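You operate a simulated robot arm through the tools that you are given. There is no shell and no other tool. Be economical: measure what you need, move in short steps, check, and stop when the job is done.

Carry out the task below with a simulated robot arm. There is one attempt and no reset: what you move stays moved.

## Task
Clamp crate W352 in the tipper, tip it and feed its dates onto running belt 1.
Fine: switch the short belt on before you tip; crank back down, brake on HOLD, short belt off; the dates ride past the white sensor box; belt 1 keeps running; the crate stays clamped; touch no other crate or control.

Only the result counts: the job must be done as asked and must still hold three seconds after the hand-in. Knocking over, shifting, dropping, spilling or breaking anything else fails it.

## Robot
A 7-joint arm with a two-finger parallel gripper on a trunk, on a base that drives. Base frame: it is fixed to the floor where the robot stands at the start and does not move with it; the origin is under the middle of the robot, x ahead of it, y to its left, z up. Lengths are in m, angles in rad, forces in N, time in s.
With the tool pointing down near the work surface it reaches from about 0.22 to 0.44 m from the robot's upright axis, wherever it stands. Its first joint turns from -2.897 to 2.897 rad. Places, roughly: black switch of the tipper [0.5, 1.2, 0.7]; blue button [1.4, 1.2, 0.9]; blue lever of the left belt [1.8, 1.4, 0.8]; brake lever of the tipper [0.3, 0.9, 0.6]; crank of the tipper [0.3, 1, 0.6]; dial of the brush unit [0.3, 0.6, 0.5]; dial of the left belt [1.7, 1.2, 0.9]; dial of the sliding plate [0.8, 1.2, 1]; green button of the left belt [1.5, 1.2, 0.9]; green button of the right belt [2.4, 1.1, 1]; grey button of the left belt [1.5, 1.3, 0.9]; grey button of the right belt [2.3, 1.1, 1]; left blue belt [2.7, 1, 0.9]; narrow end of the short belt of the tipper [0.9, 1, 0.9]; short belt of the tipper [0.7, 1, 0.9]; small amber date (4x3x3 cm) [0.7, -0.3, 0.8]. Payload 3.43 kg.
The tool frame sits at the grasp point between the pads (the TCP): z along the fingers, y along the line on which they close. The tips reach 0.03 m beyond it. Largest opening 0.094 m; finger width 0.028, thickness 0.01; the body of the gripper, 0.05 by 0.096 m, starts 0.055 m behind the TCP.
Orientation is that of the tool frame in the base frame, as a unit quaternion [x, y, z, w]. With the fingers straight down and closing along the base's y, the tool's x points along the base's -x, its y along +y and its z along -z.

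## Interface
- The arm moves only by the tool drive_tool. Its argument "increments" is a list of rows, each an object (a shift or turn left out is 0, a gripper value left out holds the last) with "travel": the shift along the tool's x, y, z in units of 250 mm (1.0 is 250 mm), a list of three; "angular": the turn, a rotation vector about the tool's x, y, z in units of 120 degrees (1.0 is 120 degrees), a list of three; "fingers": the finger opening in m, from 0 to 0.094. In form: [{"travel": [x, y, z], "angular": [ax, ay, az], "fingers": fingers}, ...]. A call has 1 to 10 rows; each row is the pose to reach, as a shift and turn from the pose commanded when the call began, along the tool's axes at that moment. A call with a number of a shift or a turn outside -1 to 1 is refused whole. A row lasts 0.2 s, in which the tool goes at most 0.05 m and 0.15 rad; a call with a longer step from one row to the next is refused whole, and so is a gripper value outside its range. Where a pose cannot be reached the arm comes as near as it can. A force on the tool above 90 N (or 10 N above the force at the start of the call, whichever is more), or a blocked arm, ends the call early, and 0.2 s more pass. Each finger travels about 0.108 m/s and halts on what it meets, pressing with about 23 N; the grip force reading is that of the motor and also rises with nothing between the fingers. The clock runs only during rows and for 0.2 s after the last one: add rows that repeat a pose to give the fingers time. It gives the time, the measured TCP pose, the force on the tool (base axes), the opening and the grip force at its end, in the units of the frame above (readings bear some noise), with the torque about the TCP (base axes, N m) and any sound that the robot's microphone picked up.
- Cameras (640 x 400 px; columns grow to the right, rows downward): "scene" is now at [0.1482, 0.4133, 1.4495]; the picture's right is [0.00, -0.17, -0.99], its down [-0.56, -0.81, 0.14] and it looks along [-0.83, 0.55, -0.10] (base axes); focal length 214 px, centre (320, 200). "wrist" rides on the gripper at [0.076, 0.014, -0.103] in the tool frame; the picture's right is [-0.18, 0.98, 0.00], its down [-0.75, -0.14, -0.64] and it looks along [-0.63, -0.12, 0.77] (tool axes); focal length 243 px, centre (320, 200). There is no depth. A picture from a camera that has moved, and an enlarged one, comes with that camera's place and axes in the base frame and with its lens.
- snapshot(camera): a new picture of that camera. No time passes.
- slide_trunk(by): slides the trunk up (or, below 0, down) by that many m; the arm and the scene camera ride with it, the base frame stays. It gives what a move gives, with no picture.
- roll_base(legs): drives the robot by 1 to 6 legs, each [ahead, left, turn to the left] in m, m and rad, along the robot's own axes; the way and the turn of a leg run together, so that a leg with both is an arc; at most 1.5 m and 3.142 rad a leg. The arm and the cameras ride along, it lands a little off, and it stops where it bumps. It gives what a move gives.
- turn_head(pan, tilt): turns the head with the scene camera to pan (to the left, within 1.396 rad either way) and tilt (down, from -0.506 to 1.204), counted from straight ahead of the robot. It gives what a move gives.
- close_up(camera, box): a new picture of the part [left, top, right, bottom] of that camera's present view, enlarged. No time passes.
- finish_job(): hands the job in; it is judged then, once.

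Work in short steps. Places have to be worked out from the pictures, the camera data and where the tool is seen: move nearer, look again, correct. Check each grasp and each placing, and mend what went wrong. You have 120 turns and 82 pictures in all, those below and enlarged ones among them. Open the gripper and draw the arm clear of the work before you hand the job in, unless the task says otherwise; then end with one line.

The tools are called after ">>>" by a JSON object that holds its "api" and its "payload". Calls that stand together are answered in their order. drive_tool: Moves the arm, as the interface text tells. Its arguments: {"type":"object","properties":{"increments":{"type":"array"}},"required":["increments"]} The other tools are called the same way: slide_trunk (by) slides the trunk up or down; roll_base (legs) drives the base; turn_head (pan, tilt) turns the head that bears the scene camera; snapshot (camera) takes a picture; close_up (camera, box) takes an enlarged picture of a part of a camera's view; finish_job () hands the job in.

At the start:

```text
t: 0.0
eef_pos: [0.1236, 0.3423, 1.3305]
ee_rot: [-0.001, 1.0, 0.0, -0.001]
contact_force: [-0.9, -0.3, -0.2]
ft_torque: [0.0, -0.01, 0.02]
width: 0.0939
grasp_force: 0.0
trunk travel left (down, up): [-0.275, 0.315]
robot x, y, heading: [0.0022, -0.0003, 0.004]
head pan, tilt: [1.4, 0.974]
```

scene: 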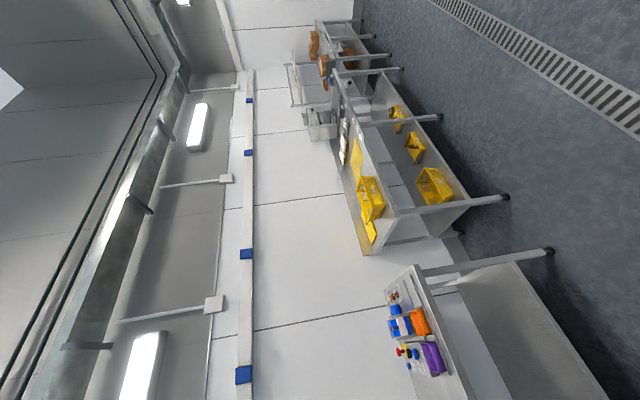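
wrist: 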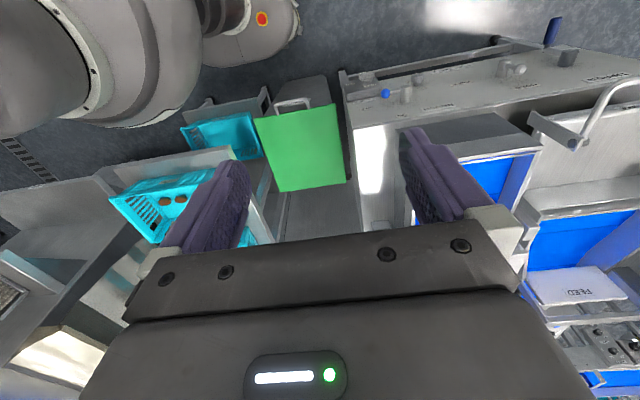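

The scene camera currently looks away to the left and back, with a sideways picture. I turn the head to learn how it works and to look at the tipper.

>>> {"api": "turn_head", "payload": {"pan": 1.0, "tilt": 0.3}}

>>> {"api": "snapshot", "payload": {"camera": "scene"}}

```text
t: 1.1
eef_pos: [0.124, 0.3437, 1.3299]
ee_rot: [0.0, 1.0, -0.001, 0.0]
contact_force: [-0.1, 0.0, -0.3]
ft_torque: [0.01, -0.02, 0.03]
width: 0.0938
grasp_force: 0.0
trunk travel left (down, up): [-0.275, 0.315]
robot x, y, heading: [-0.0003, -0.001, -0.004]
head pan, tilt: [1.0, 0.3]
```

```text
79 pictures are left
camera scene: at [0.2057, 0.4216, 1.4112], right [0.0, -0.54, -0.84], down [-0.95, -0.25, 0.16], along [-0.3, 0.8, -0.52], focal length 214 px, centre (320, 200)
```

scene: 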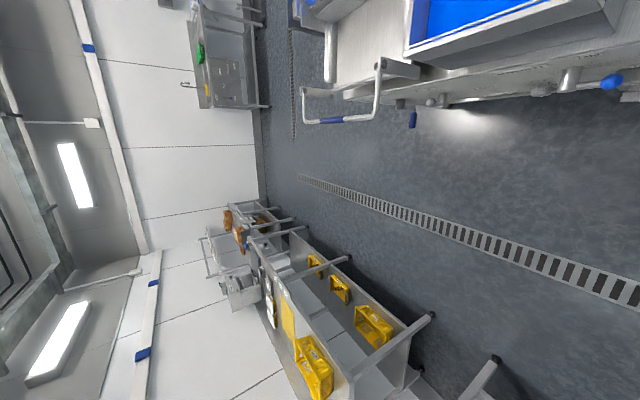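

The mapping is clear: with both at zero the camera looks straight down; pan swings it to the left and tilt to the back. I look to the left and forward at the tipper and belts.

>>> {"api": "turn_head", "payload": {"pan": 0.95, "tilt": -0.5}}

>>> {"api": "snapshot", "payload": {"camera": "scene"}}

>>> {"api": "snapshot", "payload": {"camera": "wrist"}}

```text
t: 2.2
eef_pos: [0.1237, 0.3425, 1.3305]
ee_rot: [0.0, 1.0, -0.001, 0.0]
contact_force: [-0.4, -0.3, -0.1]
ft_torque: [-0.01, -0.01, -0.05]
width: 0.094
grasp_force: 0.0
trunk travel left (down, up): [-0.275, 0.315]
robot x, y, heading: [-0.0007, 0.0004, 0.003]
head pan, tilt: [0.949, -0.499]
```

```text
78 pictures are left
camera scene: at [0.2735, 0.3976, 1.4226], right [0.0, -0.58, -0.81], down [-0.88, 0.39, -0.28], along [0.48, 0.71, -0.51], focal length 214 px, centre (320, 200)
```

scene: 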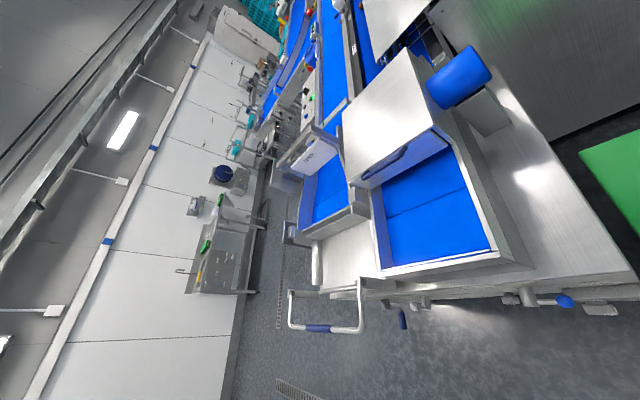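

```text
77 pictures are left
camera wrist: at [0.0485, 0.356, 1.4324], right [0.18, 0.98, 0.0], down [0.75, -0.14, 0.64], along [0.63, -0.12, -0.77], focal length 243 px, centre (320, 200)
```

wrist: 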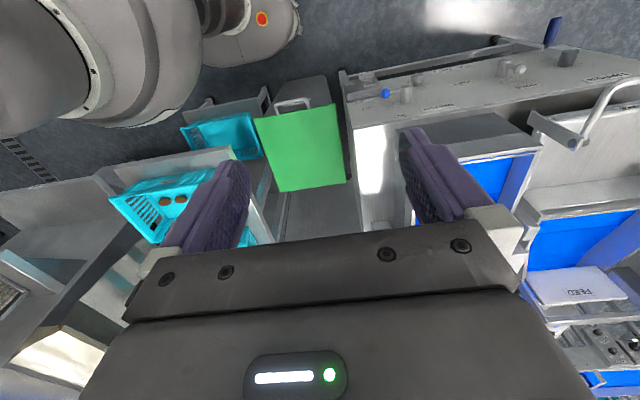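

The tipper machine is on the left (y≈0.5–1.3), and cyan crates are on the right around (0.55, -0.3). I look right and ahead for crate labels.

>>> {"api": "turn_head", "payload": {"pan": -0.5, "tilt": -0.45}}

>>> {"api": "snapshot", "payload": {"camera": "scene"}}

>>> {"api": "turn_head", "payload": {"pan": 0.4, "tilt": -0.3}}

>>> {"api": "snapshot", "payload": {"camera": "scene"}}

```text
t: 3.8
eef_pos: [0.1224, 0.3427, 1.3308]
ee_rot: [-0.001, 1.0, 0.001, 0.0]
contact_force: [-0.7, -0.1, 0.1]
ft_torque: [0.04, 0.03, 0.03]
width: 0.0939
grasp_force: 0.0
trunk travel left (down, up): [-0.275, 0.315]
robot x, y, heading: [0.0005, -0.0028, -0.002]
head pan, tilt: [-0.499, -0.45]
```

```text
76 pictures are left
camera scene: at [0.2702, 0.3094, 1.4], right [0.0, -0.88, 0.48], down [-0.9, -0.21, -0.38], along [0.44, -0.43, -0.79], focal length 214 px, centre (320, 200)
```

scene: 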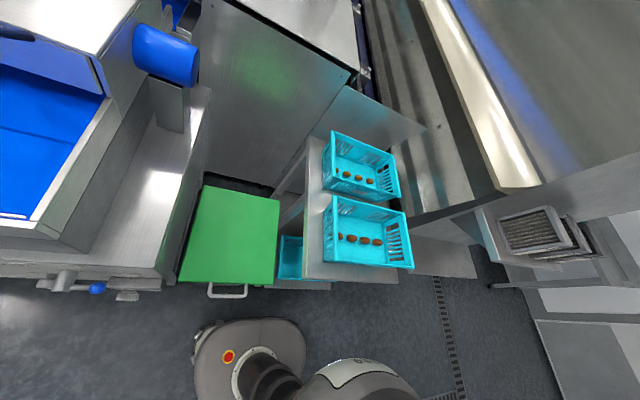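

```text
t: 5.0
eef_pos: [0.1236, 0.3436, 1.3304]
ee_rot: [0.0, 1.0, 0.0, 0.0]
contact_force: [0.0, 0.5, -0.7]
ft_torque: [-0.02, 0.0, 0.0]
width: 0.0941
grasp_force: 0.1
trunk travel left (down, up): [-0.275, 0.315]
robot x, y, heading: [-0.0002, 0.0018, -0.003]
head pan, tilt: [0.4, -0.3]
```

```text
75 pictures are left
camera scene: at [0.259, 0.3735, 1.3892], right [0.0, -0.92, -0.39], down [-0.96, 0.11, -0.27], along [0.3, 0.37, -0.88], focal length 214 px, centre (320, 200)
```

scene: 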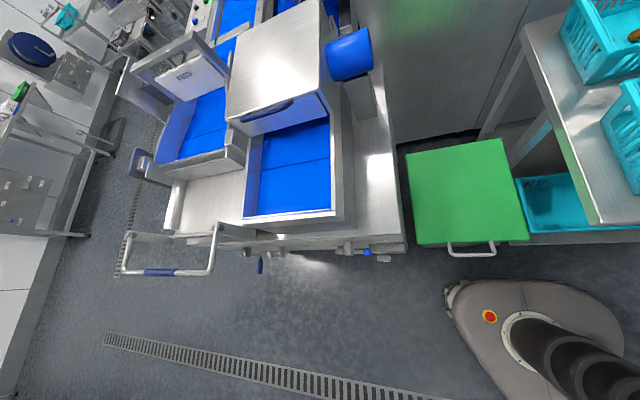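

Two cyan crates with dates stand on the right-hand table. I look closer for the numbers on the crates and labels on the machine.

>>> {"api": "turn_head", "payload": {"pan": -0.5, "tilt": -0.45}}

>>> {"api": "close_up", "payload": {"camera": "scene", "box": [260, 110, 440, 300]}}

>>> {"api": "close_up", "payload": {"camera": "wrist", "box": [340, 20, 640, 220]}}

>>> {"api": "close_up", "payload": {"camera": "wrist", "box": [90, 90, 300, 250]}}

```text
t: 6.2
eef_pos: [0.1239, 0.3429, 1.3308]
ee_rot: [0.0, 1.0, 0.0, 0.0]
contact_force: [0.5, -0.2, 0.2]
ft_torque: [-0.03, 0.03, -0.03]
width: 0.094
grasp_force: 0.1
trunk travel left (down, up): [-0.275, 0.315]
robot x, y, heading: [-0.0003, 0.0017, -0.001]
head pan, tilt: [-0.499, -0.45]
```

```text
2.11 times, centred on (350, 205) of scene
camera zoom: at [0.2702, 0.3095, 1.4], right [0.0, -0.88, 0.48], down [-0.9, -0.21, -0.38], along [0.44, -0.43, -0.79], focal length 452 px, centre (257, 190)
```

zoom: 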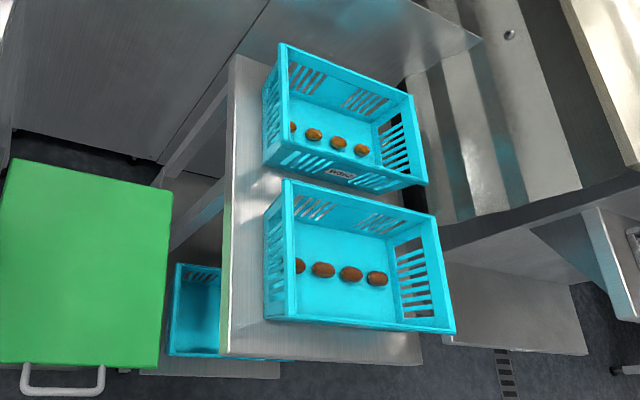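

```text
2.00 times, centred on (490, 120) of wrist
camera zoom: at [0.0485, 0.356, 1.4324], right [0.18, 0.98, 0.0], down [0.75, -0.14, 0.64], along [0.63, -0.12, -0.77], focal length 485 px, centre (-20, 360)
```

zoom: 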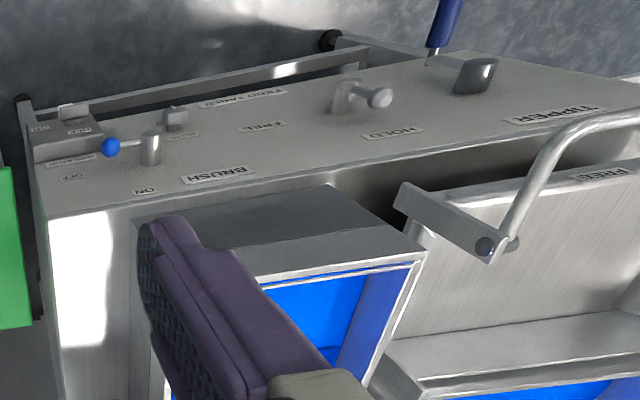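

```text
2.50 times, centred on (195, 170) of wrist
camera zoom: at [0.0485, 0.356, 1.4324], right [0.18, 0.98, 0.0], down [0.75, -0.14, 0.64], along [0.63, -0.12, -0.77], focal length 606 px, centre (632, 275)
```

zoom: 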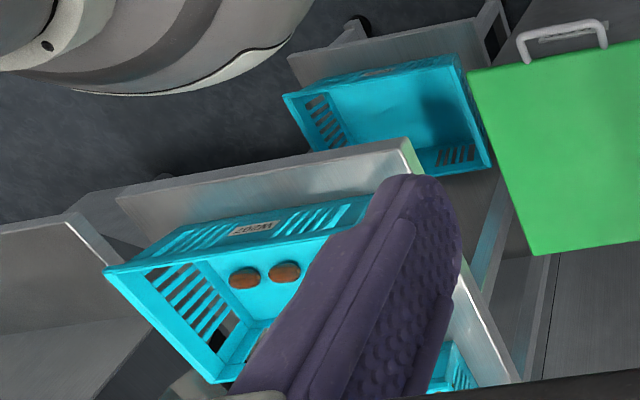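

The near crate's label seems to read W207. I zoom into the far crate label and the machine front.

>>> {"api": "close_up", "payload": {"camera": "scene", "box": [335, 170, 395, 205]}}

>>> {"api": "turn_head", "payload": {"pan": 0.7, "tilt": -0.1}}

>>> {"api": "close_up", "payload": {"camera": "scene", "box": [120, 0, 520, 250]}}

```text
10.67 times, centred on (365, 188) of scene
camera zoom: at [0.2702, 0.3095, 1.4], right [0.0, -0.88, 0.48], down [-0.9, -0.21, -0.38], along [0.44, -0.43, -0.79], focal length 2288 px, centre (-160, 333)
```

zoom: 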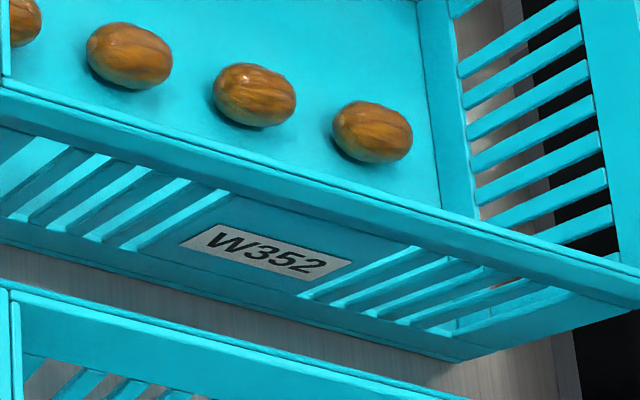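

```text
t: 7.5
eef_pos: [0.1242, 0.3431, 1.331]
ee_rot: [0.0, 1.0, 0.0, 0.0]
contact_force: [-0.2, 0.0, 0.0]
ft_torque: [0.02, 0.01, 0.0]
width: 0.0939
grasp_force: 0.1
trunk travel left (down, up): [-0.275, 0.315]
robot x, y, heading: [-0.0016, -0.0005, 0.002]
head pan, tilt: [0.7, -0.099]
```

```text
1.60 times, centred on (320, 125) of scene
camera zoom: at [0.2424, 0.399, 1.395], right [0.0, -0.77, -0.64], down [-0.99, 0.06, -0.08], along [0.1, 0.64, -0.76], focal length 343 px, centre (320, 320)
```

zoom: 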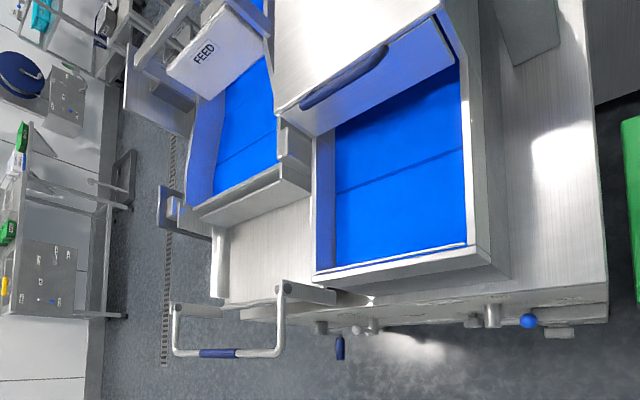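

W352 is the far crate, its label at about (0.68, -0.2, 0.8). I drive around to the tipper's front (-x side) to see its cradle, clamp, brake and crank.

>>> {"api": "roll_base", "payload": {"legs": [[-0.4, 0, 0], [0, 0.75, 0]]}}

>>> {"api": "turn_head", "payload": {"pan": -0.15, "tilt": -0.5}}

>>> {"api": "snapshot", "payload": {"camera": "scene"}}

>>> {"api": "snapshot", "payload": {"camera": "wrist"}}

```text
t: 13.7
eef_pos: [-0.2687, 1.0961, 1.3309]
ee_rot: [0.005, 1.0, 0.0, 0.0]
contact_force: [0.2, 0.2, -0.3]
ft_torque: [-0.02, 0.0, -0.02]
width: 0.0943
grasp_force: 0.0
trunk travel left (down, up): [-0.275, 0.315]
robot x, y, heading: [-0.3922, 0.7534, -0.01]
head pan, tilt: [0.7, -0.099]
```

```text
t: 14.9
eef_pos: [-0.2689, 1.0964, 1.3311]
ee_rot: [0.005, 1.0, 0.0, 0.001]
contact_force: [0.9, -0.1, 0.6]
ft_torque: [0.01, 0.03, 0.03]
width: 0.0939
grasp_force: 0.1
trunk travel left (down, up): [-0.275, 0.315]
robot x, y, heading: [-0.3943, 0.7544, -0.009]
head pan, tilt: [-0.15, -0.499]
```

```text
69 pictures are left
camera scene: at [-0.1192, 1.0848, 1.3953], right [-0.01, -0.99, 0.15], down [-0.88, -0.06, -0.47], along [0.48, -0.13, -0.87], focal length 214 px, centre (320, 200)
```

scene: 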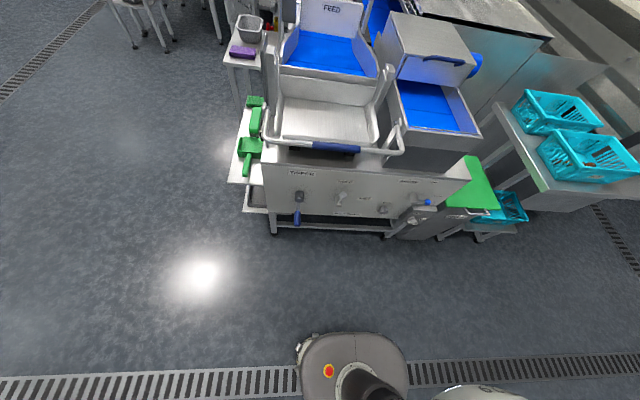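

```text
68 pictures are left
camera wrist: at [-0.3441, 1.1097, 1.4324], right [0.19, 0.98, 0.0], down [0.75, -0.15, 0.64], along [0.63, -0.12, -0.77], focal length 243 px, centre (320, 200)
```

wrist: 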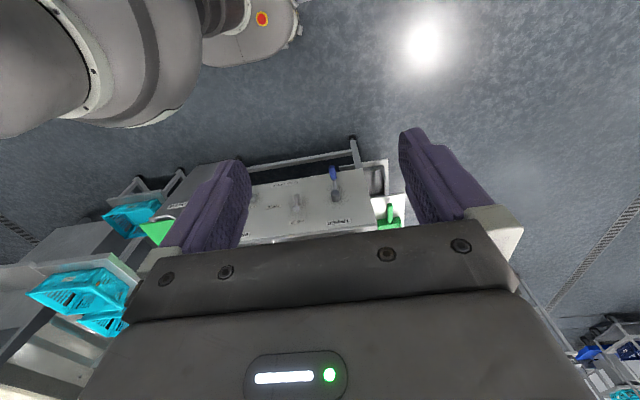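

Much clearer: the tipper tray with a blue-gripped clamp bail on the near side, and behind it the short FEED belt. I zoom in.

>>> {"api": "close_up", "payload": {"camera": "scene", "box": [230, 0, 490, 160]}}

>>> {"api": "close_up", "payload": {"camera": "scene", "box": [220, 120, 480, 250]}}

```text
2.46 times, centred on (360, 80) of scene
camera zoom: at [-0.1192, 1.0848, 1.3953], right [-0.01, -0.99, 0.15], down [-0.88, -0.06, -0.47], along [0.48, -0.13, -0.87], focal length 528 px, centre (222, 495)
```

zoom: 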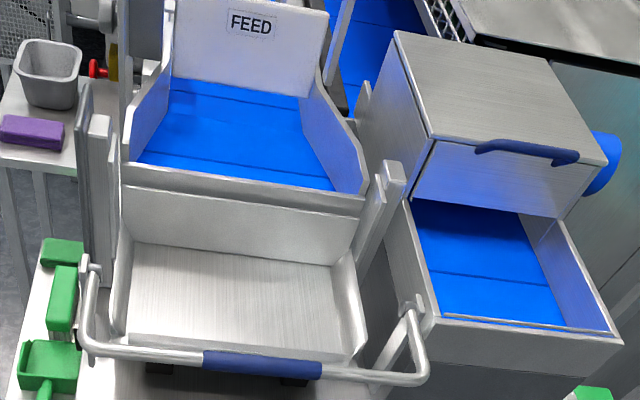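

```text
2.46 times, centred on (350, 185) of scene
camera zoom: at [-0.1192, 1.0848, 1.3953], right [-0.01, -0.99, 0.15], down [-0.88, -0.06, -0.47], along [0.48, -0.13, -0.87], focal length 528 px, centre (246, 237)
```

zoom: 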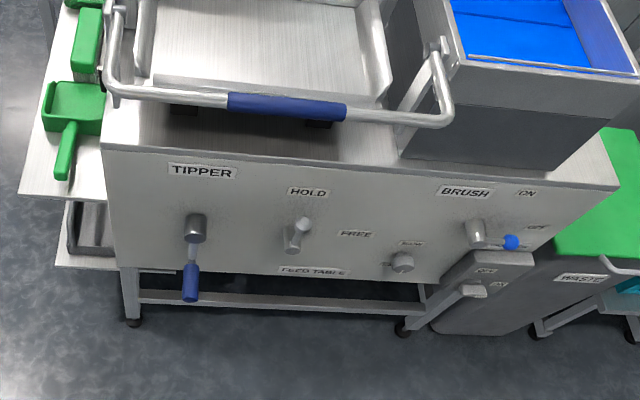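

The controls are clear: crank (handle hanging down), brake lever pointing up at HOLD, and the bail clamp opened outward. The tray has its length along y, as the crate does. Now I go and look at the crate table.

>>> {"api": "roll_base", "payload": {"legs": [[0, -1.1, 0]]}}

>>> {"api": "turn_head", "payload": {"pan": -0.5, "tilt": -0.5}}

>>> {"api": "snapshot", "payload": {"camera": "scene"}}

```text
t: 20.5
eef_pos: [-0.2811, 0.006, 1.3314]
ee_rot: [0.012, 1.0, 0.0, 0.0]
contact_force: [-0.5, -1.2, 0.2]
ft_torque: [-0.01, 0.0, -0.02]
width: 0.0938
grasp_force: 0.1
trunk travel left (down, up): [-0.275, 0.315]
robot x, y, heading: [-0.4131, -0.3334, -0.026]
head pan, tilt: [-0.15, -0.499]
```

```text
t: 21.3
eef_pos: [-0.2809, 0.0058, 1.3316]
ee_rot: [0.012, 1.0, 0.0, 0.0]
contact_force: [0.3, 0.3, 0.2]
ft_torque: [0.01, -0.03, -0.04]
width: 0.094
grasp_force: 0.0
trunk travel left (down, up): [-0.275, 0.315]
robot x, y, heading: [-0.4137, -0.3344, -0.027]
head pan, tilt: [-0.499, -0.499]
```

```text
65 pictures are left
camera scene: at [-0.1324, -0.0297, 1.4028], right [-0.02, -0.88, 0.48], down [-0.88, -0.21, -0.42], along [0.47, -0.43, -0.77], focal length 214 px, centre (320, 200)
```

scene: 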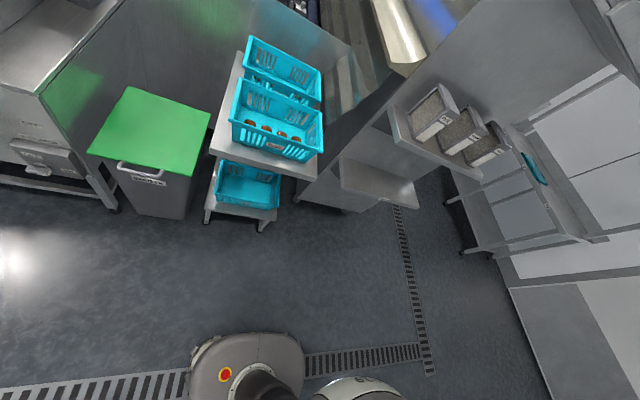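

The crate stand is a two-shelf table, with W207 at the near end and W352 behind. I zoom in to measure.

>>> {"api": "close_up", "payload": {"camera": "scene", "box": [190, 20, 430, 240]}}

```text
1.82 times, centred on (310, 130) of scene
camera zoom: at [-0.1324, -0.0297, 1.4028], right [-0.02, -0.88, 0.48], down [-0.88, -0.21, -0.42], along [0.47, -0.43, -0.77], focal length 390 px, centre (338, 327)
```

zoom: 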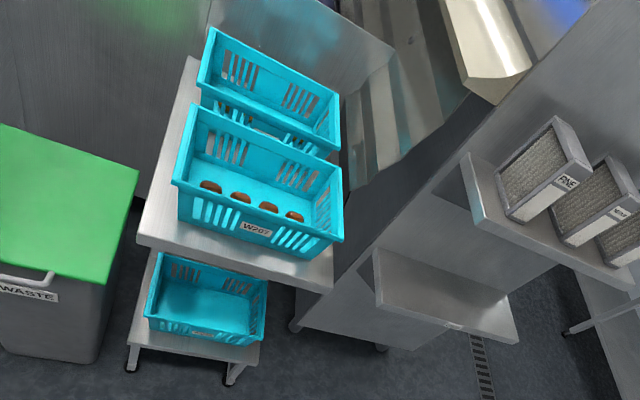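

W352 spans about x 0.69–0.915, y −0.02…−0.355, rim at z≈0.85. W207 stands in front of it (x 0.41–0.63). Reach is the question, so I swing the arm ahead in free air and test how far it extends.

>>> {"api": "drive_tool", "payload": {"increments": [{"travel": [-0.12, -0.13, 0]}, {"travel": [-0.24, -0.27, 0]}, {"travel": [-0.36, -0.41, 0]}, {"travel": [-0.48, -0.55, 0]}, {"travel": [-0.6, -0.69, 0]}, {"travel": [-0.6, -0.83, 0]}, {"travel": [-0.6, -0.97, 0]}]}}

>>> {"api": "drive_tool", "payload": {"increments": [{"travel": [-0.15, -0.1, 0.1]}, {"travel": [-0.3, -0.2, 0.2]}, {"travel": [-0.45, -0.3, 0.3]}, {"travel": [-0.6, -0.35, 0.4]}, {"travel": [-0.75, -0.35, 0.5]}, {"travel": [-0.9, -0.35, 0.6]}, {"travel": [-1.0, -0.35, 0.75]}]}}

```text
t: 22.9
eef_pos: [-0.1356, -0.2428, 1.3302]
ee_rot: [0.011, 1.0, 0.0, 0.0]
contact_force: [-0.9, -0.7, 1.0]
ft_torque: [-0.01, 0.02, -0.01]
width: 0.0939
grasp_force: 0.0
trunk travel left (down, up): [-0.275, 0.315]
robot x, y, heading: [-0.4117, -0.3342, -0.025]
head pan, tilt: [-0.499, -0.499]
```

```text
refused: row 1 steps farther than a row can; nothing moved
```

The arm is at radius 0.29 now. I go on straight outward with smaller steps.

>>> {"api": "drive_tool", "payload": {"increments": [{"travel": [-0.14, -0.06, 0.1]}, {"travel": [-0.28, -0.12, 0.2]}, {"travel": [-0.42, -0.18, 0.3]}, {"travel": [-0.56, -0.24, 0.4]}, {"travel": [-0.7, -0.3, 0.5]}, {"travel": [-0.84, -0.35, 0.6]}, {"travel": [-0.98, -0.35, 0.7]}, {"travel": [-0.98, -0.35, 0.88]}]}}

>>> {"api": "snapshot", "payload": {"camera": "scene"}}

```text
t: 24.7
eef_pos: [0.1072, -0.3321, 1.1109]
ee_rot: [0.012, 1.0, 0.0, 0.0]
contact_force: [0.4, 0.6, 0.0]
ft_torque: [0.0, 0.01, 0.01]
width: 0.0941
grasp_force: 0.1
trunk travel left (down, up): [-0.275, 0.315]
robot x, y, heading: [-0.4153, -0.3323, -0.023]
head pan, tilt: [-0.499, -0.499]
```

```text
63 pictures are left
camera scene: at [0.2561, -0.3683, 1.1832], right [-0.02, -0.88, 0.48], down [-0.88, -0.21, -0.42], along [0.47, -0.43, -0.77], focal length 214 px, centre (320, 200)
```

scene: 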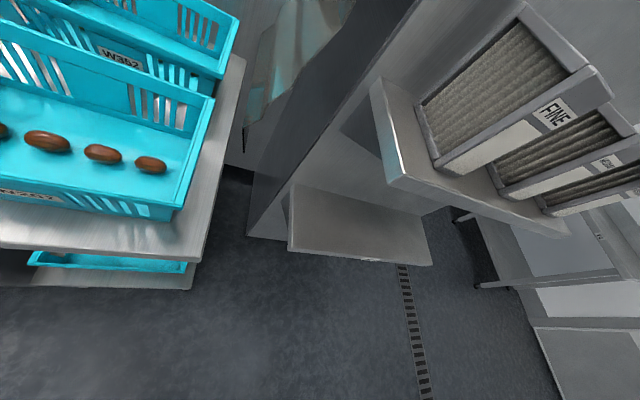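

Notable: the scene camera rides with the tool (fixed ~0.15 m ahead of the TCP). Reach 0.52 m works at z 1.11; I test further and lower, still in front of the table.

>>> {"api": "drive_tool", "payload": {"increments": [{"travel": [0, 0, 0.19]}, {"travel": [0, 0, 0.38]}, {"travel": [0, 0, 0.57]}, {"travel": [0, 0, 0.76]}, {"travel": [0, 0, 0.94]}, {"travel": [-0.18, 0, 0.94]}, {"travel": [-0.36, 0, 0.94]}, {"travel": [-0.52, 0, 0.94]}, {"travel": [-0.52, 0, 0.94]}]}}

```text
t: 26.7
eef_pos: [0.2375, -0.338, 0.8727]
ee_rot: [0.012, 1.0, 0.001, 0.0]
contact_force: [-0.1, -0.2, -0.1]
ft_torque: [0.01, 0.01, 0.01]
width: 0.0941
grasp_force: 0.0
trunk travel left (down, up): [-0.275, 0.315]
robot x, y, heading: [-0.4129, -0.3325, -0.022]
head pan, tilt: [-0.499, -0.499]
```

Reach of 0.65 m at crate height works. I raise the tool and turn it 90° so the fingers close along x, to take the crate by its long label-side wall.

>>> {"api": "drive_tool", "payload": {"increments": [{"travel": [0, 0, -0.18], "angular": [0, 0, 0.07]}, {"travel": [0, 0, -0.36], "angular": [0, 0, 0.14]}, {"travel": [0, 0, -0.54], "angular": [0, 0, 0.21]}, {"travel": [0, 0, -0.72], "angular": [0, 0, 0.28]}, {"travel": [0, 0, -0.8], "angular": [0, 0, 0.35]}, {"travel": [0, 0, -0.8], "angular": [0, 0, 0.42]}, {"travel": [0, 0, -0.8], "angular": [0, 0, 0.49]}, {"travel": [0, 0, -0.8], "angular": [0, 0, 0.56]}, {"travel": [0, 0, -0.8], "angular": [0, 0, 0.63]}, {"travel": [0, 0, -0.8], "angular": [0, 0, 0.7]}]}}

>>> {"api": "drive_tool", "payload": {"increments": [{"angular": [0, 0, 0.062]}, {"angular": [0, 0, 0.062]}]}}

>>> {"api": "roll_base", "payload": {"legs": [[0, 0.15, 0.022], [0.4, 0, 0]]}}

>>> {"api": "turn_head", "payload": {"pan": 0, "tilt": 0}}

>>> {"api": "snapshot", "payload": {"camera": "scene"}}

>>> {"api": "snapshot", "payload": {"camera": "wrist"}}

```text
t: 28.9
eef_pos: [0.2353, -0.3372, 1.0755]
ee_rot: [0.679, 0.734, 0.0, 0.0]
contact_force: [0.5, 0.1, 0.5]
ft_torque: [0.0, -0.01, 0.01]
width: 0.0941
grasp_force: 0.1
trunk travel left (down, up): [-0.275, 0.315]
robot x, y, heading: [-0.4098, -0.3349, -0.025]
head pan, tilt: [-0.499, -0.499]
```

```text
t: 29.5
eef_pos: [0.2341, -0.3376, 1.0739]
ee_rot: [0.725, 0.689, -0.001, 0.001]
contact_force: [-0.4, 0.1, 0.4]
ft_torque: [0.02, -0.01, 0.03]
width: 0.094
grasp_force: 0.2
trunk travel left (down, up): [-0.275, 0.315]
robot x, y, heading: [-0.4154, -0.3354, -0.024]
head pan, tilt: [-0.499, -0.499]
```

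```text
t: 33.0
eef_pos: [0.6455, -0.174, 1.0758]
ee_rot: [0.717, 0.697, 0.0, 0.001]
contact_force: [0.5, 0.6, -0.5]
ft_torque: [-0.04, 0.0, 0.02]
width: 0.0939
grasp_force: 0.1
trunk travel left (down, up): [-0.275, 0.315]
robot x, y, heading: [-0.0056, -0.1849, -0.003]
head pan, tilt: [-0.499, -0.499]
```

```text
t: 33.9
eef_pos: [0.6454, -0.1747, 1.0746]
ee_rot: [0.717, 0.697, -0.001, 0.0]
contact_force: [0.1, 0.5, -0.5]
ft_torque: [-0.01, 0.01, 0.01]
width: 0.0941
grasp_force: 0.1
trunk travel left (down, up): [-0.275, 0.315]
robot x, y, heading: [-0.0065, -0.1866, -0.001]
head pan, tilt: [0.0, 0.0]
```

```text
62 pictures are left
camera scene: at [0.6415, -0.2843, 1.1165], right [-1.0, 0.03, 0.0], down [0.03, 1.0, 0.0], along [0.0, 0.0, -1.0], focal length 214 px, centre (320, 200)
```

scene: 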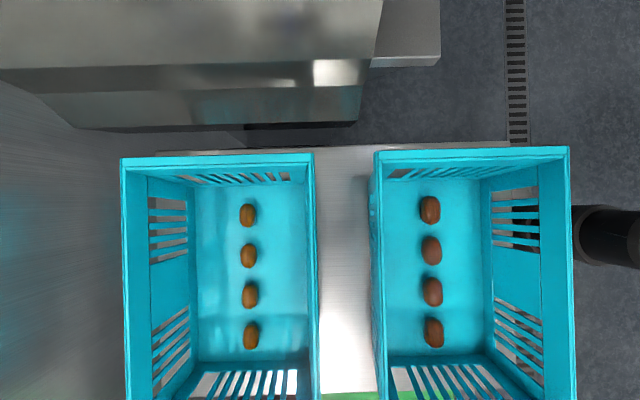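

```text
61 pictures are left
camera wrist: at [0.6622, -0.0998, 1.1773], right [0.98, -0.21, 0.0], down [-0.16, -0.75, 0.64], along [-0.14, -0.63, -0.77], focal length 243 px, centre (320, 200)
```

wrist: 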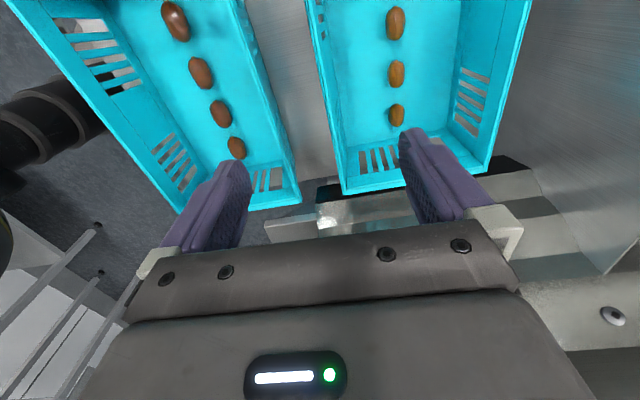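

Superb view: W352's near wall (rim) lies at x≈0.653, centred y≈-0.177, and the gap between crates is ~0.07 m. I align the tool over it and go down part way.

>>> {"api": "drive_tool", "payload": {"increments": [{"travel": [-0.01, 0.03, 0.17], "angular": [0, 0, -0.0135]}, {"travel": [-0.01, 0.03, 0.34], "angular": [0, 0, -0.0135]}, {"travel": [-0.01, 0.03, 0.5], "angular": [0, 0, -0.0135]}]}}

>>> {"api": "turn_head", "payload": {"pan": 0, "tilt": 0.6}}

>>> {"api": "snapshot", "payload": {"camera": "scene"}}

```text
t: 34.7
eef_pos: [0.6513, -0.1797, 0.95]
ee_rot: [0.707, 0.707, 0.0, 0.0]
contact_force: [0.5, -0.6, 0.8]
ft_torque: [-0.02, 0.01, 0.02]
width: 0.0939
grasp_force: 0.1
trunk travel left (down, up): [-0.275, 0.315]
robot x, y, heading: [-0.0053, -0.1834, -0.006]
head pan, tilt: [0.0, 0.0]
```

```text
t: 35.7
eef_pos: [0.6508, -0.1784, 0.9519]
ee_rot: [0.707, 0.708, 0.0, 0.0]
contact_force: [0.3, -0.6, 0.0]
ft_torque: [0.02, 0.02, 0.02]
width: 0.0941
grasp_force: 0.1
trunk travel left (down, up): [-0.275, 0.315]
robot x, y, heading: [-0.0047, -0.1816, 0.003]
head pan, tilt: [0.0, 0.6]
```

```text
60 pictures are left
camera scene: at [0.651, -0.2333, 0.9937], right [-1.0, 0.0, 0.0], down [0.0, 0.83, 0.56], along [0.0, 0.56, -0.83], focal length 214 px, centre (320, 200)
```

scene: 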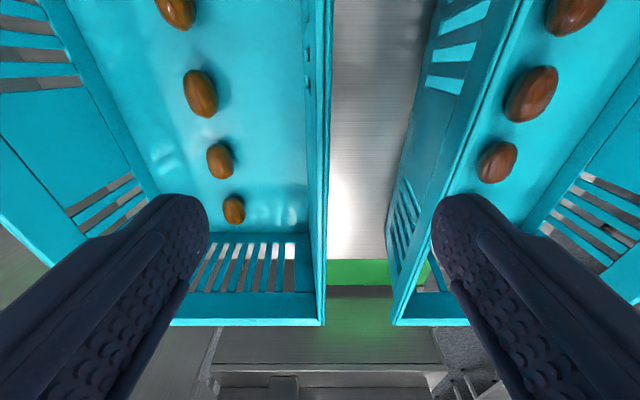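

The rim passes right under the tool (x≈0.651), and both fingers clear. I narrow the opening to 0.06 and descend around the wall.

>>> {"api": "drive_tool", "payload": {"increments": [{"fingers": 0.06}, {"travel": [0, 0, 0.15], "fingers": 0.06}, {"travel": [0, 0, 0.3], "fingers": 0.06}, {"travel": [0, 0, 0.4], "fingers": 0.06}, {"travel": [0, 0, 0.46], "fingers": 0.06}]}}

>>> {"api": "snapshot", "payload": {"camera": "scene"}}

```text
t: 37.0
eef_pos: [0.6613, -0.1808, 0.8523]
ee_rot: [0.706, 0.708, 0.01, 0.014]
contact_force: [-1.3, 0.1, 44.4]
ft_torque: [-3.03, 0.12, -0.19]
width: 0.0599
grasp_force: 0.0
trunk travel left (down, up): [-0.275, 0.315]
robot x, y, heading: [-0.005, -0.1845, -0.002]
head pan, tilt: [0.0, 0.6]
stopped in row 5: the force on the tool passed its limit at 94 N (the readings are from after the stop); the commanded pose is now the measured one
```

```text
59 pictures are left
camera scene: at [0.6574, -0.234, 0.8951], right [-1.0, 0.0, -0.02], down [-0.01, 0.82, 0.57], along [0.01, 0.57, -0.82], focal length 214 px, centre (320, 200)
```

scene: 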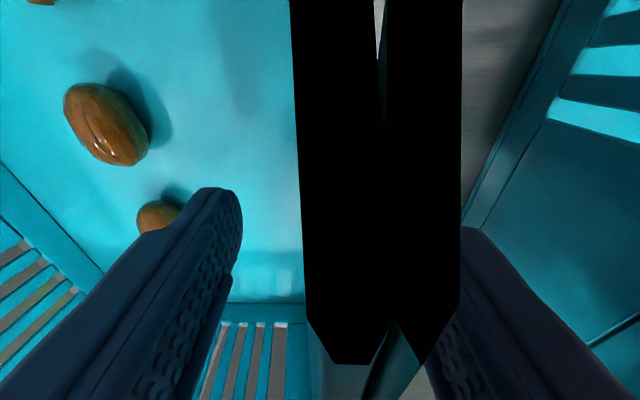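

The force (contact at y −0.07 from the TCP) shows that the scene-camera head, hanging beside the gripper, touched the rim. I lift, then fold the head up by panning it aside, and recheck.

>>> {"api": "drive_tool", "payload": {"increments": [{"travel": [0, 0, -0.1]}, {"travel": [0, 0, -0.25]}, {"travel": [0, 0, -0.4]}]}}

>>> {"api": "snapshot", "payload": {"camera": "scene"}}

>>> {"api": "turn_head", "payload": {"pan": 1.39, "tilt": 0.5}}

>>> {"api": "snapshot", "payload": {"camera": "scene"}}

>>> {"api": "snapshot", "payload": {"camera": "wrist"}}

```text
t: 37.8
eef_pos: [0.654, -0.1801, 0.9439]
ee_rot: [0.706, 0.708, 0.004, 0.008]
contact_force: [-0.4, -0.7, 0.8]
ft_torque: [0.01, -0.04, -0.03]
width: 0.0599
grasp_force: 0.0
trunk travel left (down, up): [-0.275, 0.315]
robot x, y, heading: [-0.0059, -0.1849, -0.006]
head pan, tilt: [0.0, 0.6]
```

```text
58 pictures are left
camera scene: at [0.6537, -0.2354, 0.987], right [-1.0, 0.0, -0.02], down [-0.01, 0.83, 0.56], along [0.01, 0.56, -0.83], focal length 214 px, centre (320, 200)
```

scene: 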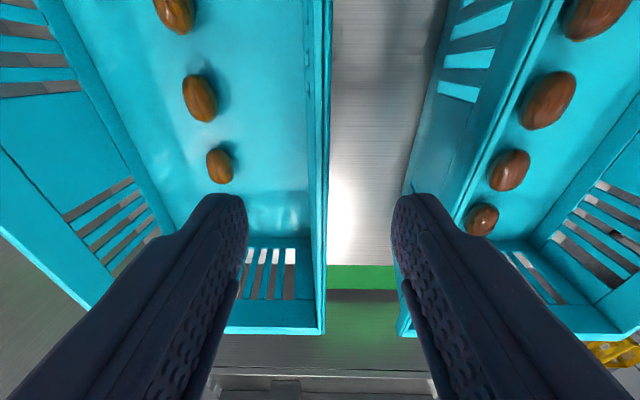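

```text
t: 39.4
eef_pos: [0.6556, -0.1811, 0.9434]
ee_rot: [0.706, 0.708, 0.004, 0.009]
contact_force: [0.3, -0.2, 0.1]
ft_torque: [-0.01, 0.0, 0.01]
width: 0.0602
grasp_force: 0.1
trunk travel left (down, up): [-0.275, 0.315]
robot x, y, heading: [-0.0027, -0.1867, 0.0]
head pan, tilt: [1.389, 0.499]
```

```text
57 pictures are left
camera scene: at [0.7428, -0.2437, 1.06], right [-0.16, -0.01, -0.99], down [-0.47, 0.88, 0.07], along [0.86, 0.48, -0.15], focal length 214 px, centre (320, 200)
```

scene: 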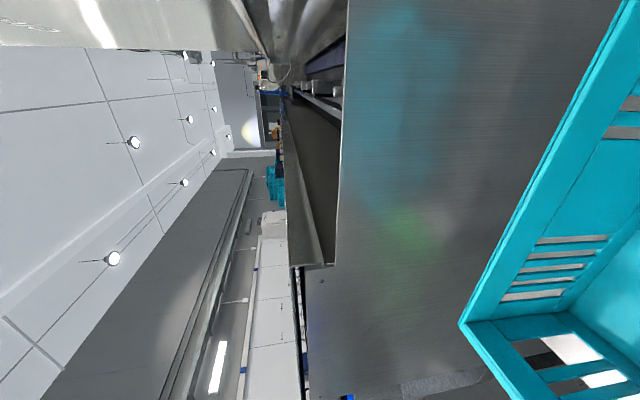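

```text
56 pictures are left
camera wrist: at [0.6686, -0.1052, 1.0452], right [0.98, -0.18, 0.02], down [-0.15, -0.75, 0.64], along [-0.1, -0.64, -0.77], focal length 243 px, centre (320, 200)
```

wrist: 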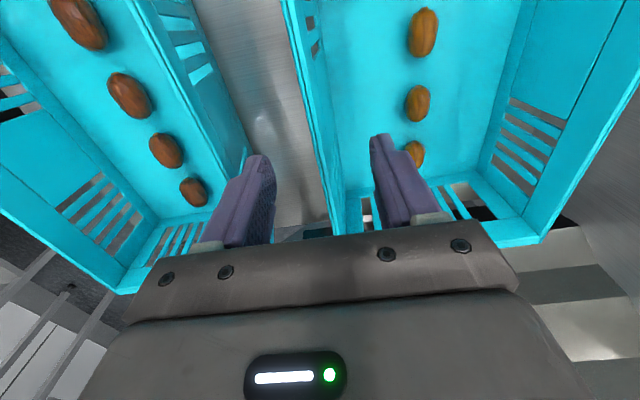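

The crates look unshifted. I correct the slight tilt and descend again with the head folded.

>>> {"api": "drive_tool", "payload": {"increments": [{"travel": [0, -0.016, 0], "angular": [0.0088, 0.0034, 0.0013]}, {"travel": [0, -0.016, 0.15], "angular": [0.0088, 0.0034, 0.0013]}, {"travel": [0, -0.016, 0.3], "angular": [0.0088, 0.0034, 0.0013]}, {"travel": [0, -0.016, 0.36], "angular": [0.0088, 0.0034, 0.0013]}]}}

>>> {"api": "snapshot", "payload": {"camera": "wrist"}}

```text
t: 40.4
eef_pos: [0.656, -0.1811, 0.8534]
ee_rot: [0.707, 0.707, 0.0, -0.001]
contact_force: [-0.5, -0.4, 0.3]
ft_torque: [-0.01, 0.01, -0.04]
width: 0.0599
grasp_force: 0.0
trunk travel left (down, up): [-0.275, 0.315]
robot x, y, heading: [-0.0035, -0.1845, -0.007]
head pan, tilt: [1.389, 0.499]
```

```text
55 pictures are left
camera wrist: at [0.6712, -0.1065, 0.9554], right [0.98, -0.18, 0.0], down [-0.14, -0.76, 0.64], along [-0.12, -0.63, -0.77], focal length 243 px, centre (320, 200)
```

wrist: 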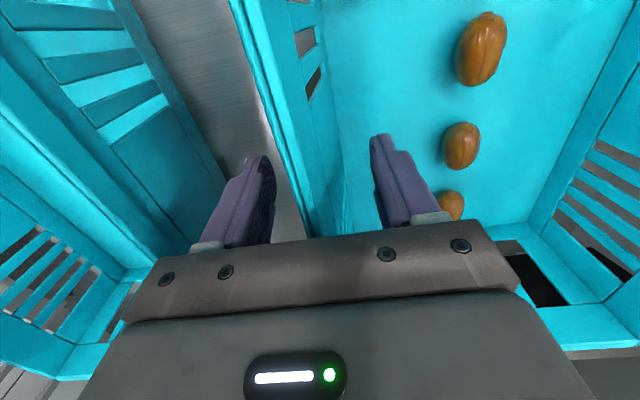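

The wall is between the fingers, a bit nearer the -x finger. I shift 6 mm, go 2.5 cm deeper and close.

>>> {"api": "drive_tool", "payload": {"increments": [{"travel": [0, -0.024, 0.05]}, {"travel": [0, -0.024, 0.11]}, {"travel": [0, -0.024, 0.11], "fingers": 0.03}, {"travel": [0, -0.024, 0.11], "fingers": 0.0}, {"travel": [0, -0.024, 0.11], "fingers": 0.0}, {"travel": [0, -0.024, 0.11], "fingers": 0.0}]}}

>>> {"api": "snapshot", "payload": {"camera": "wrist"}}

```text
t: 41.8
eef_pos: [0.6525, -0.1807, 0.8337]
ee_rot: [0.707, 0.707, 0.007, 0.005]
contact_force: [15.7, -4.9, 57.2]
ft_torque: [-1.0, -3.28, -0.12]
width: 0.031
grasp_force: 23.1
trunk travel left (down, up): [-0.275, 0.315]
robot x, y, heading: [-0.0025, -0.1848, -0.0]
head pan, tilt: [1.389, 0.499]
```

```text
54 pictures are left
camera wrist: at [0.6657, -0.1061, 0.9369], right [0.98, -0.18, 0.01], down [-0.15, -0.76, 0.64], along [-0.11, -0.63, -0.77], focal length 243 px, centre (320, 200)
```

wrist: 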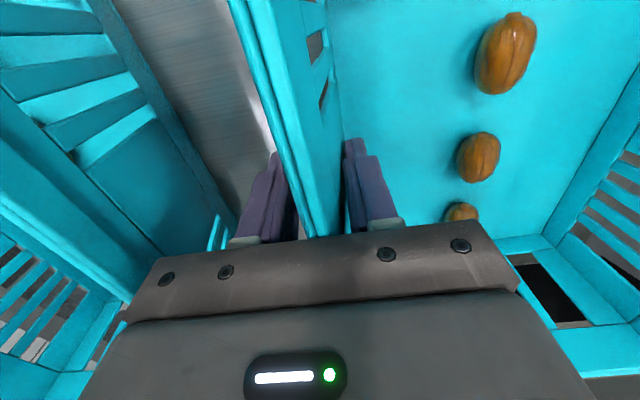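

The grip holds (width 0.031) and the palm is pressing on the rim (rim evidently at z≈0.885). I ease up slightly, then begin lifting gently.

>>> {"api": "drive_tool", "payload": {"increments": [{"travel": [0, 0, -0.02]}, {"travel": [0, 0, -0.04]}, {"travel": [0, 0, -0.04]}]}}

>>> {"api": "drive_tool", "payload": {"increments": [{"travel": [0, 0, -0.05]}, {"travel": [0, 0, -0.1]}, {"travel": [0, 0, -0.15]}, {"travel": [0, 0, -0.15]}]}}

>>> {"api": "snapshot", "payload": {"camera": "wrist"}}

```text
t: 42.6
eef_pos: [0.6453, -0.1798, 0.8353]
ee_rot: [0.707, 0.707, -0.001, -0.002]
contact_force: [-1.2, 1.9, 7.8]
ft_torque: [0.21, -1.59, 0.5]
width: 0.0147
grasp_force: 23.1
trunk travel left (down, up): [-0.275, 0.315]
robot x, y, heading: [-0.0066, -0.1827, 0.002]
head pan, tilt: [1.389, 0.499]
```

```text
t: 43.6
eef_pos: [0.6482, -0.1811, 0.8743]
ee_rot: [0.707, 0.707, 0.0, -0.002]
contact_force: [-0.4, 0.0, -3.2]
ft_torque: [0.02, 0.32, 0.0]
width: 0.0085
grasp_force: 23.0
trunk travel left (down, up): [-0.275, 0.315]
robot x, y, heading: [-0.0069, -0.1879, -0.005]
head pan, tilt: [1.389, 0.499]
```

```text
53 pictures are left
camera wrist: at [0.6642, -0.106, 0.9762], right [0.98, -0.18, 0.0], down [-0.14, -0.75, 0.64], along [-0.12, -0.63, -0.77], focal length 243 px, centre (320, 200)
```

wrist: 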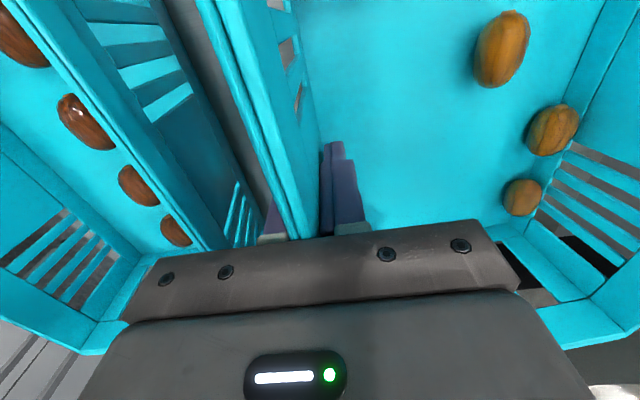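

Now it is a firm grip on the wall (8.5 mm) carrying about 3.2 N, torque 0.3 N·m: a light crate. I lift it well clear and check for tilt.

>>> {"api": "drive_tool", "payload": {"increments": [{"travel": [0, 0, -0.1]}, {"travel": [0, 0, -0.2]}, {"travel": [0, 0, -0.3]}, {"travel": [0, 0, -0.4]}, {"travel": [0, 0, -0.5]}, {"travel": [0, 0, -0.6]}, {"travel": [0, 0, -0.7]}, {"travel": [0, 0, -0.75]}]}}

>>> {"api": "snapshot", "payload": {"camera": "wrist"}}

>>> {"api": "snapshot", "payload": {"camera": "scene"}}

```text
t: 45.4
eef_pos: [0.6488, -0.1814, 1.0619]
ee_rot: [0.707, 0.707, 0.0, -0.001]
contact_force: [0.5, -0.3, -2.8]
ft_torque: [-0.04, 0.4, 0.03]
width: 0.008
grasp_force: 22.5
trunk travel left (down, up): [-0.275, 0.315]
robot x, y, heading: [-0.0044, -0.185, -0.003]
head pan, tilt: [1.389, 0.499]
```

```text
52 pictures are left
camera wrist: at [0.6636, -0.1069, 1.1648], right [0.98, -0.18, 0.0], down [-0.14, -0.75, 0.64], along [-0.12, -0.63, -0.77], focal length 243 px, centre (320, 200)
```

wrist: 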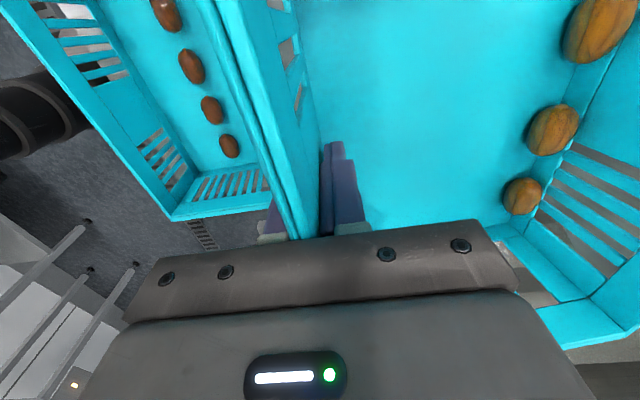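

```text
51 pictures are left
camera scene: at [0.7377, -0.2457, 1.1773], right [-0.18, 0.0, -0.98], down [-0.47, 0.88, 0.09], along [0.86, 0.48, -0.16], focal length 214 px, centre (320, 200)
```

scene: 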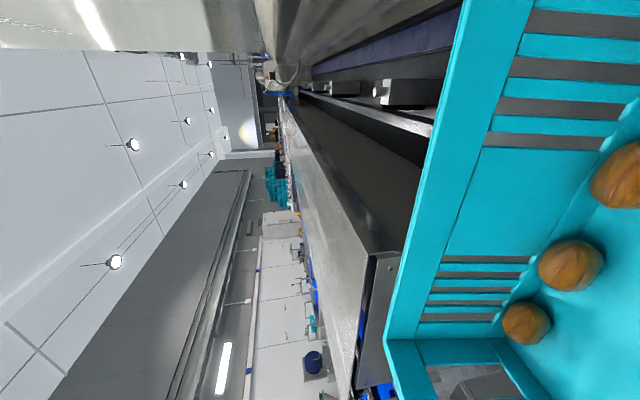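

The crate hangs securely with its dates. I back off, raise a bit, and drive left toward the tipper at a safe distance.

>>> {"api": "drive_tool", "payload": {"increments": [{"travel": [0, 0, -0.15]}, {"travel": [0, 0, -0.3]}, {"travel": [0, 0, -0.45]}]}}

>>> {"api": "roll_base", "payload": {"legs": [[-0.6, 0, 0], [0, 1.15, 0]]}}

>>> {"api": "turn_head", "payload": {"pan": 1.0, "tilt": 0.2}}

>>> {"api": "snapshot", "payload": {"camera": "scene"}}

```text
t: 46.2
eef_pos: [0.6508, -0.1794, 1.1736]
ee_rot: [0.707, 0.707, 0.0, -0.001]
contact_force: [-0.5, 1.5, -3.2]
ft_torque: [-0.04, 0.41, -0.02]
width: 0.0082
grasp_force: 23.1
trunk travel left (down, up): [-0.275, 0.315]
robot x, y, heading: [-0.0059, -0.1844, -0.001]
head pan, tilt: [1.389, 0.499]
```

```text
t: 55.0
eef_pos: [0.0366, 0.9851, 1.1747]
ee_rot: [0.7, 0.714, 0.0, -0.001]
contact_force: [-0.1, 1.1, -3.3]
ft_torque: [-0.02, 0.33, 0.0]
width: 0.0085
grasp_force: 23.4
trunk travel left (down, up): [-0.275, 0.315]
robot x, y, heading: [-0.6164, 0.97, 0.013]
head pan, tilt: [1.389, 0.499]
```

```text
t: 55.9
eef_pos: [0.036, 0.9854, 1.1724]
ee_rot: [0.7, 0.714, 0.0, -0.001]
contact_force: [1.4, -0.2, -3.2]
ft_torque: [0.0, 0.36, -0.01]
width: 0.0082
grasp_force: 22.7
trunk travel left (down, up): [-0.275, 0.315]
robot x, y, heading: [-0.6151, 0.9686, 0.015]
head pan, tilt: [1.0, 0.201]
```

```text
50 pictures are left
camera scene: at [0.1165, 0.8955, 1.2541], right [-0.54, -0.01, -0.84], down [-0.19, 0.98, 0.11], along [0.82, 0.22, -0.53], focal length 214 px, centre (320, 200)
```

scene: 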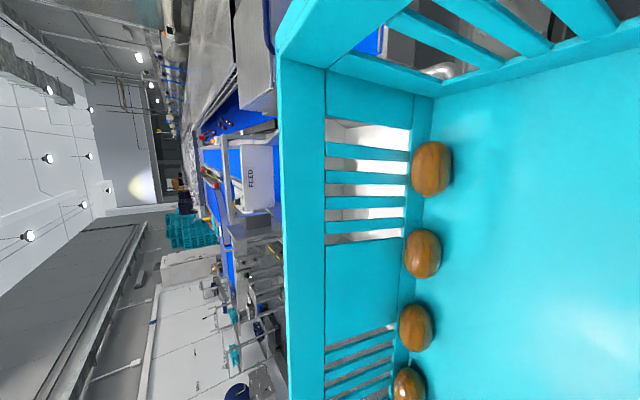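

The crate blocks the view of the tray, so I turn the robot 90° left; the hanging crate is then beside the camera and the head can look at the tray freely.

>>> {"api": "roll_base", "payload": {"legs": [[0, 0, 1.556], [-0.62, 0, 0], [0, -0.62, 0]]}}

>>> {"api": "turn_head", "payload": {"pan": 0.0, "tilt": -0.5}}

>>> {"api": "snapshot", "payload": {"camera": "scene"}}

```text
t: 66.3
eef_pos: [0.003, 1.0028, 1.1737]
ee_rot: [-0.008, 1.0, -0.001, -0.001]
contact_force: [-0.3, 0.8, -3.7]
ft_torque: [-0.36, 0.0, 0.0]
width: 0.0083
grasp_force: 23.2
trunk travel left (down, up): [-0.275, 0.315]
robot x, y, heading: [0.0177, 0.3509, 1.584]
head pan, tilt: [1.0, 0.201]
```

```text
t: 67.6
eef_pos: [0.0026, 1.003, 1.1731]
ee_rot: [-0.007, 1.0, -0.001, -0.001]
contact_force: [-0.4, -0.4, -2.7]
ft_torque: [-0.38, 0.08, -0.01]
width: 0.0145
grasp_force: 23.1
trunk travel left (down, up): [-0.275, 0.315]
robot x, y, heading: [0.0151, 0.3497, 1.582]
head pan, tilt: [0.0, -0.499]
```

```text
49 pictures are left
camera scene: at [0.152, 1.0062, 1.2371], right [0.01, -1.0, -0.01], down [-0.88, -0.01, -0.47], along [0.47, 0.01, -0.88], focal length 214 px, centre (320, 200)
```

scene: 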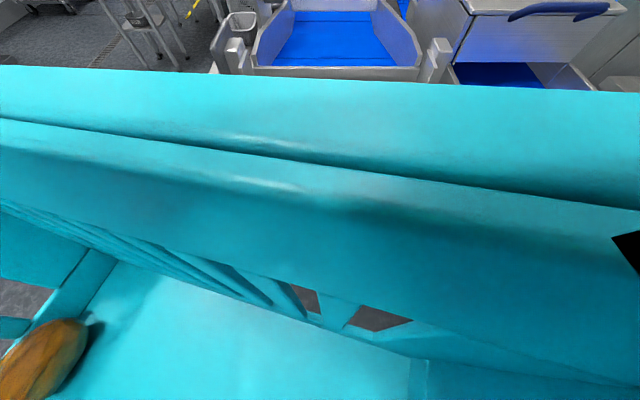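

The head seems to have nudged the crate's end rim while swinging down (grip width rose to 0.0145). I swing it back up and check with the wrist camera.

>>> {"api": "turn_head", "payload": {"pan": -1.2, "tilt": -0.45}}

>>> {"api": "snapshot", "payload": {"camera": "wrist"}}

>>> {"api": "snapshot", "payload": {"camera": "scene"}}

```text
t: 69.0
eef_pos: [0.0032, 1.0034, 1.1732]
ee_rot: [-0.007, 1.0, -0.001, -0.001]
contact_force: [-0.1, -0.8, -3.3]
ft_torque: [-0.37, 0.01, -0.02]
width: 0.0081
grasp_force: 22.9
trunk travel left (down, up): [-0.275, 0.315]
robot x, y, heading: [0.0129, 0.3476, 1.582]
head pan, tilt: [-1.201, -0.45]
```

```text
48 pictures are left
camera wrist: at [-0.0731, 1.0154, 1.2755], right [0.17, 0.99, 0.0], down [0.76, -0.13, 0.64], along [0.63, -0.11, -0.77], focal length 243 px, centre (320, 200)
```

wrist: 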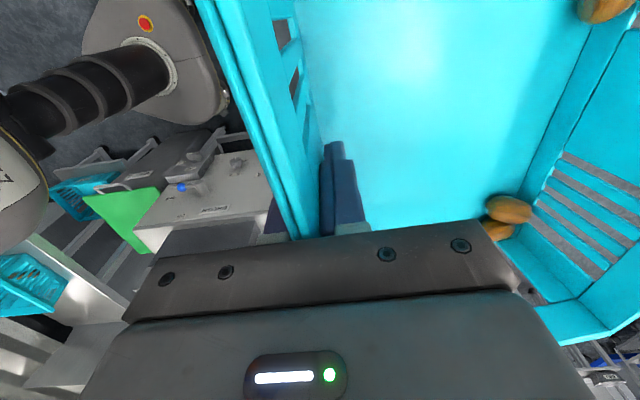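

```text
47 pictures are left
camera scene: at [0.1499, 0.9403, 1.279], right [0.01, -0.36, 0.93], down [-0.89, -0.42, -0.15], along [0.45, -0.83, -0.33], focal length 214 px, centre (320, 200)
```

scene: 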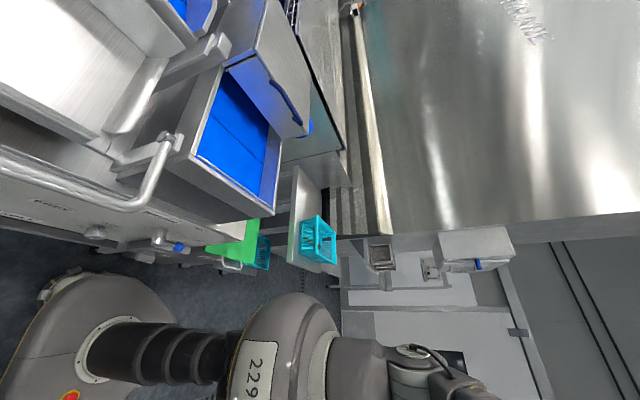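

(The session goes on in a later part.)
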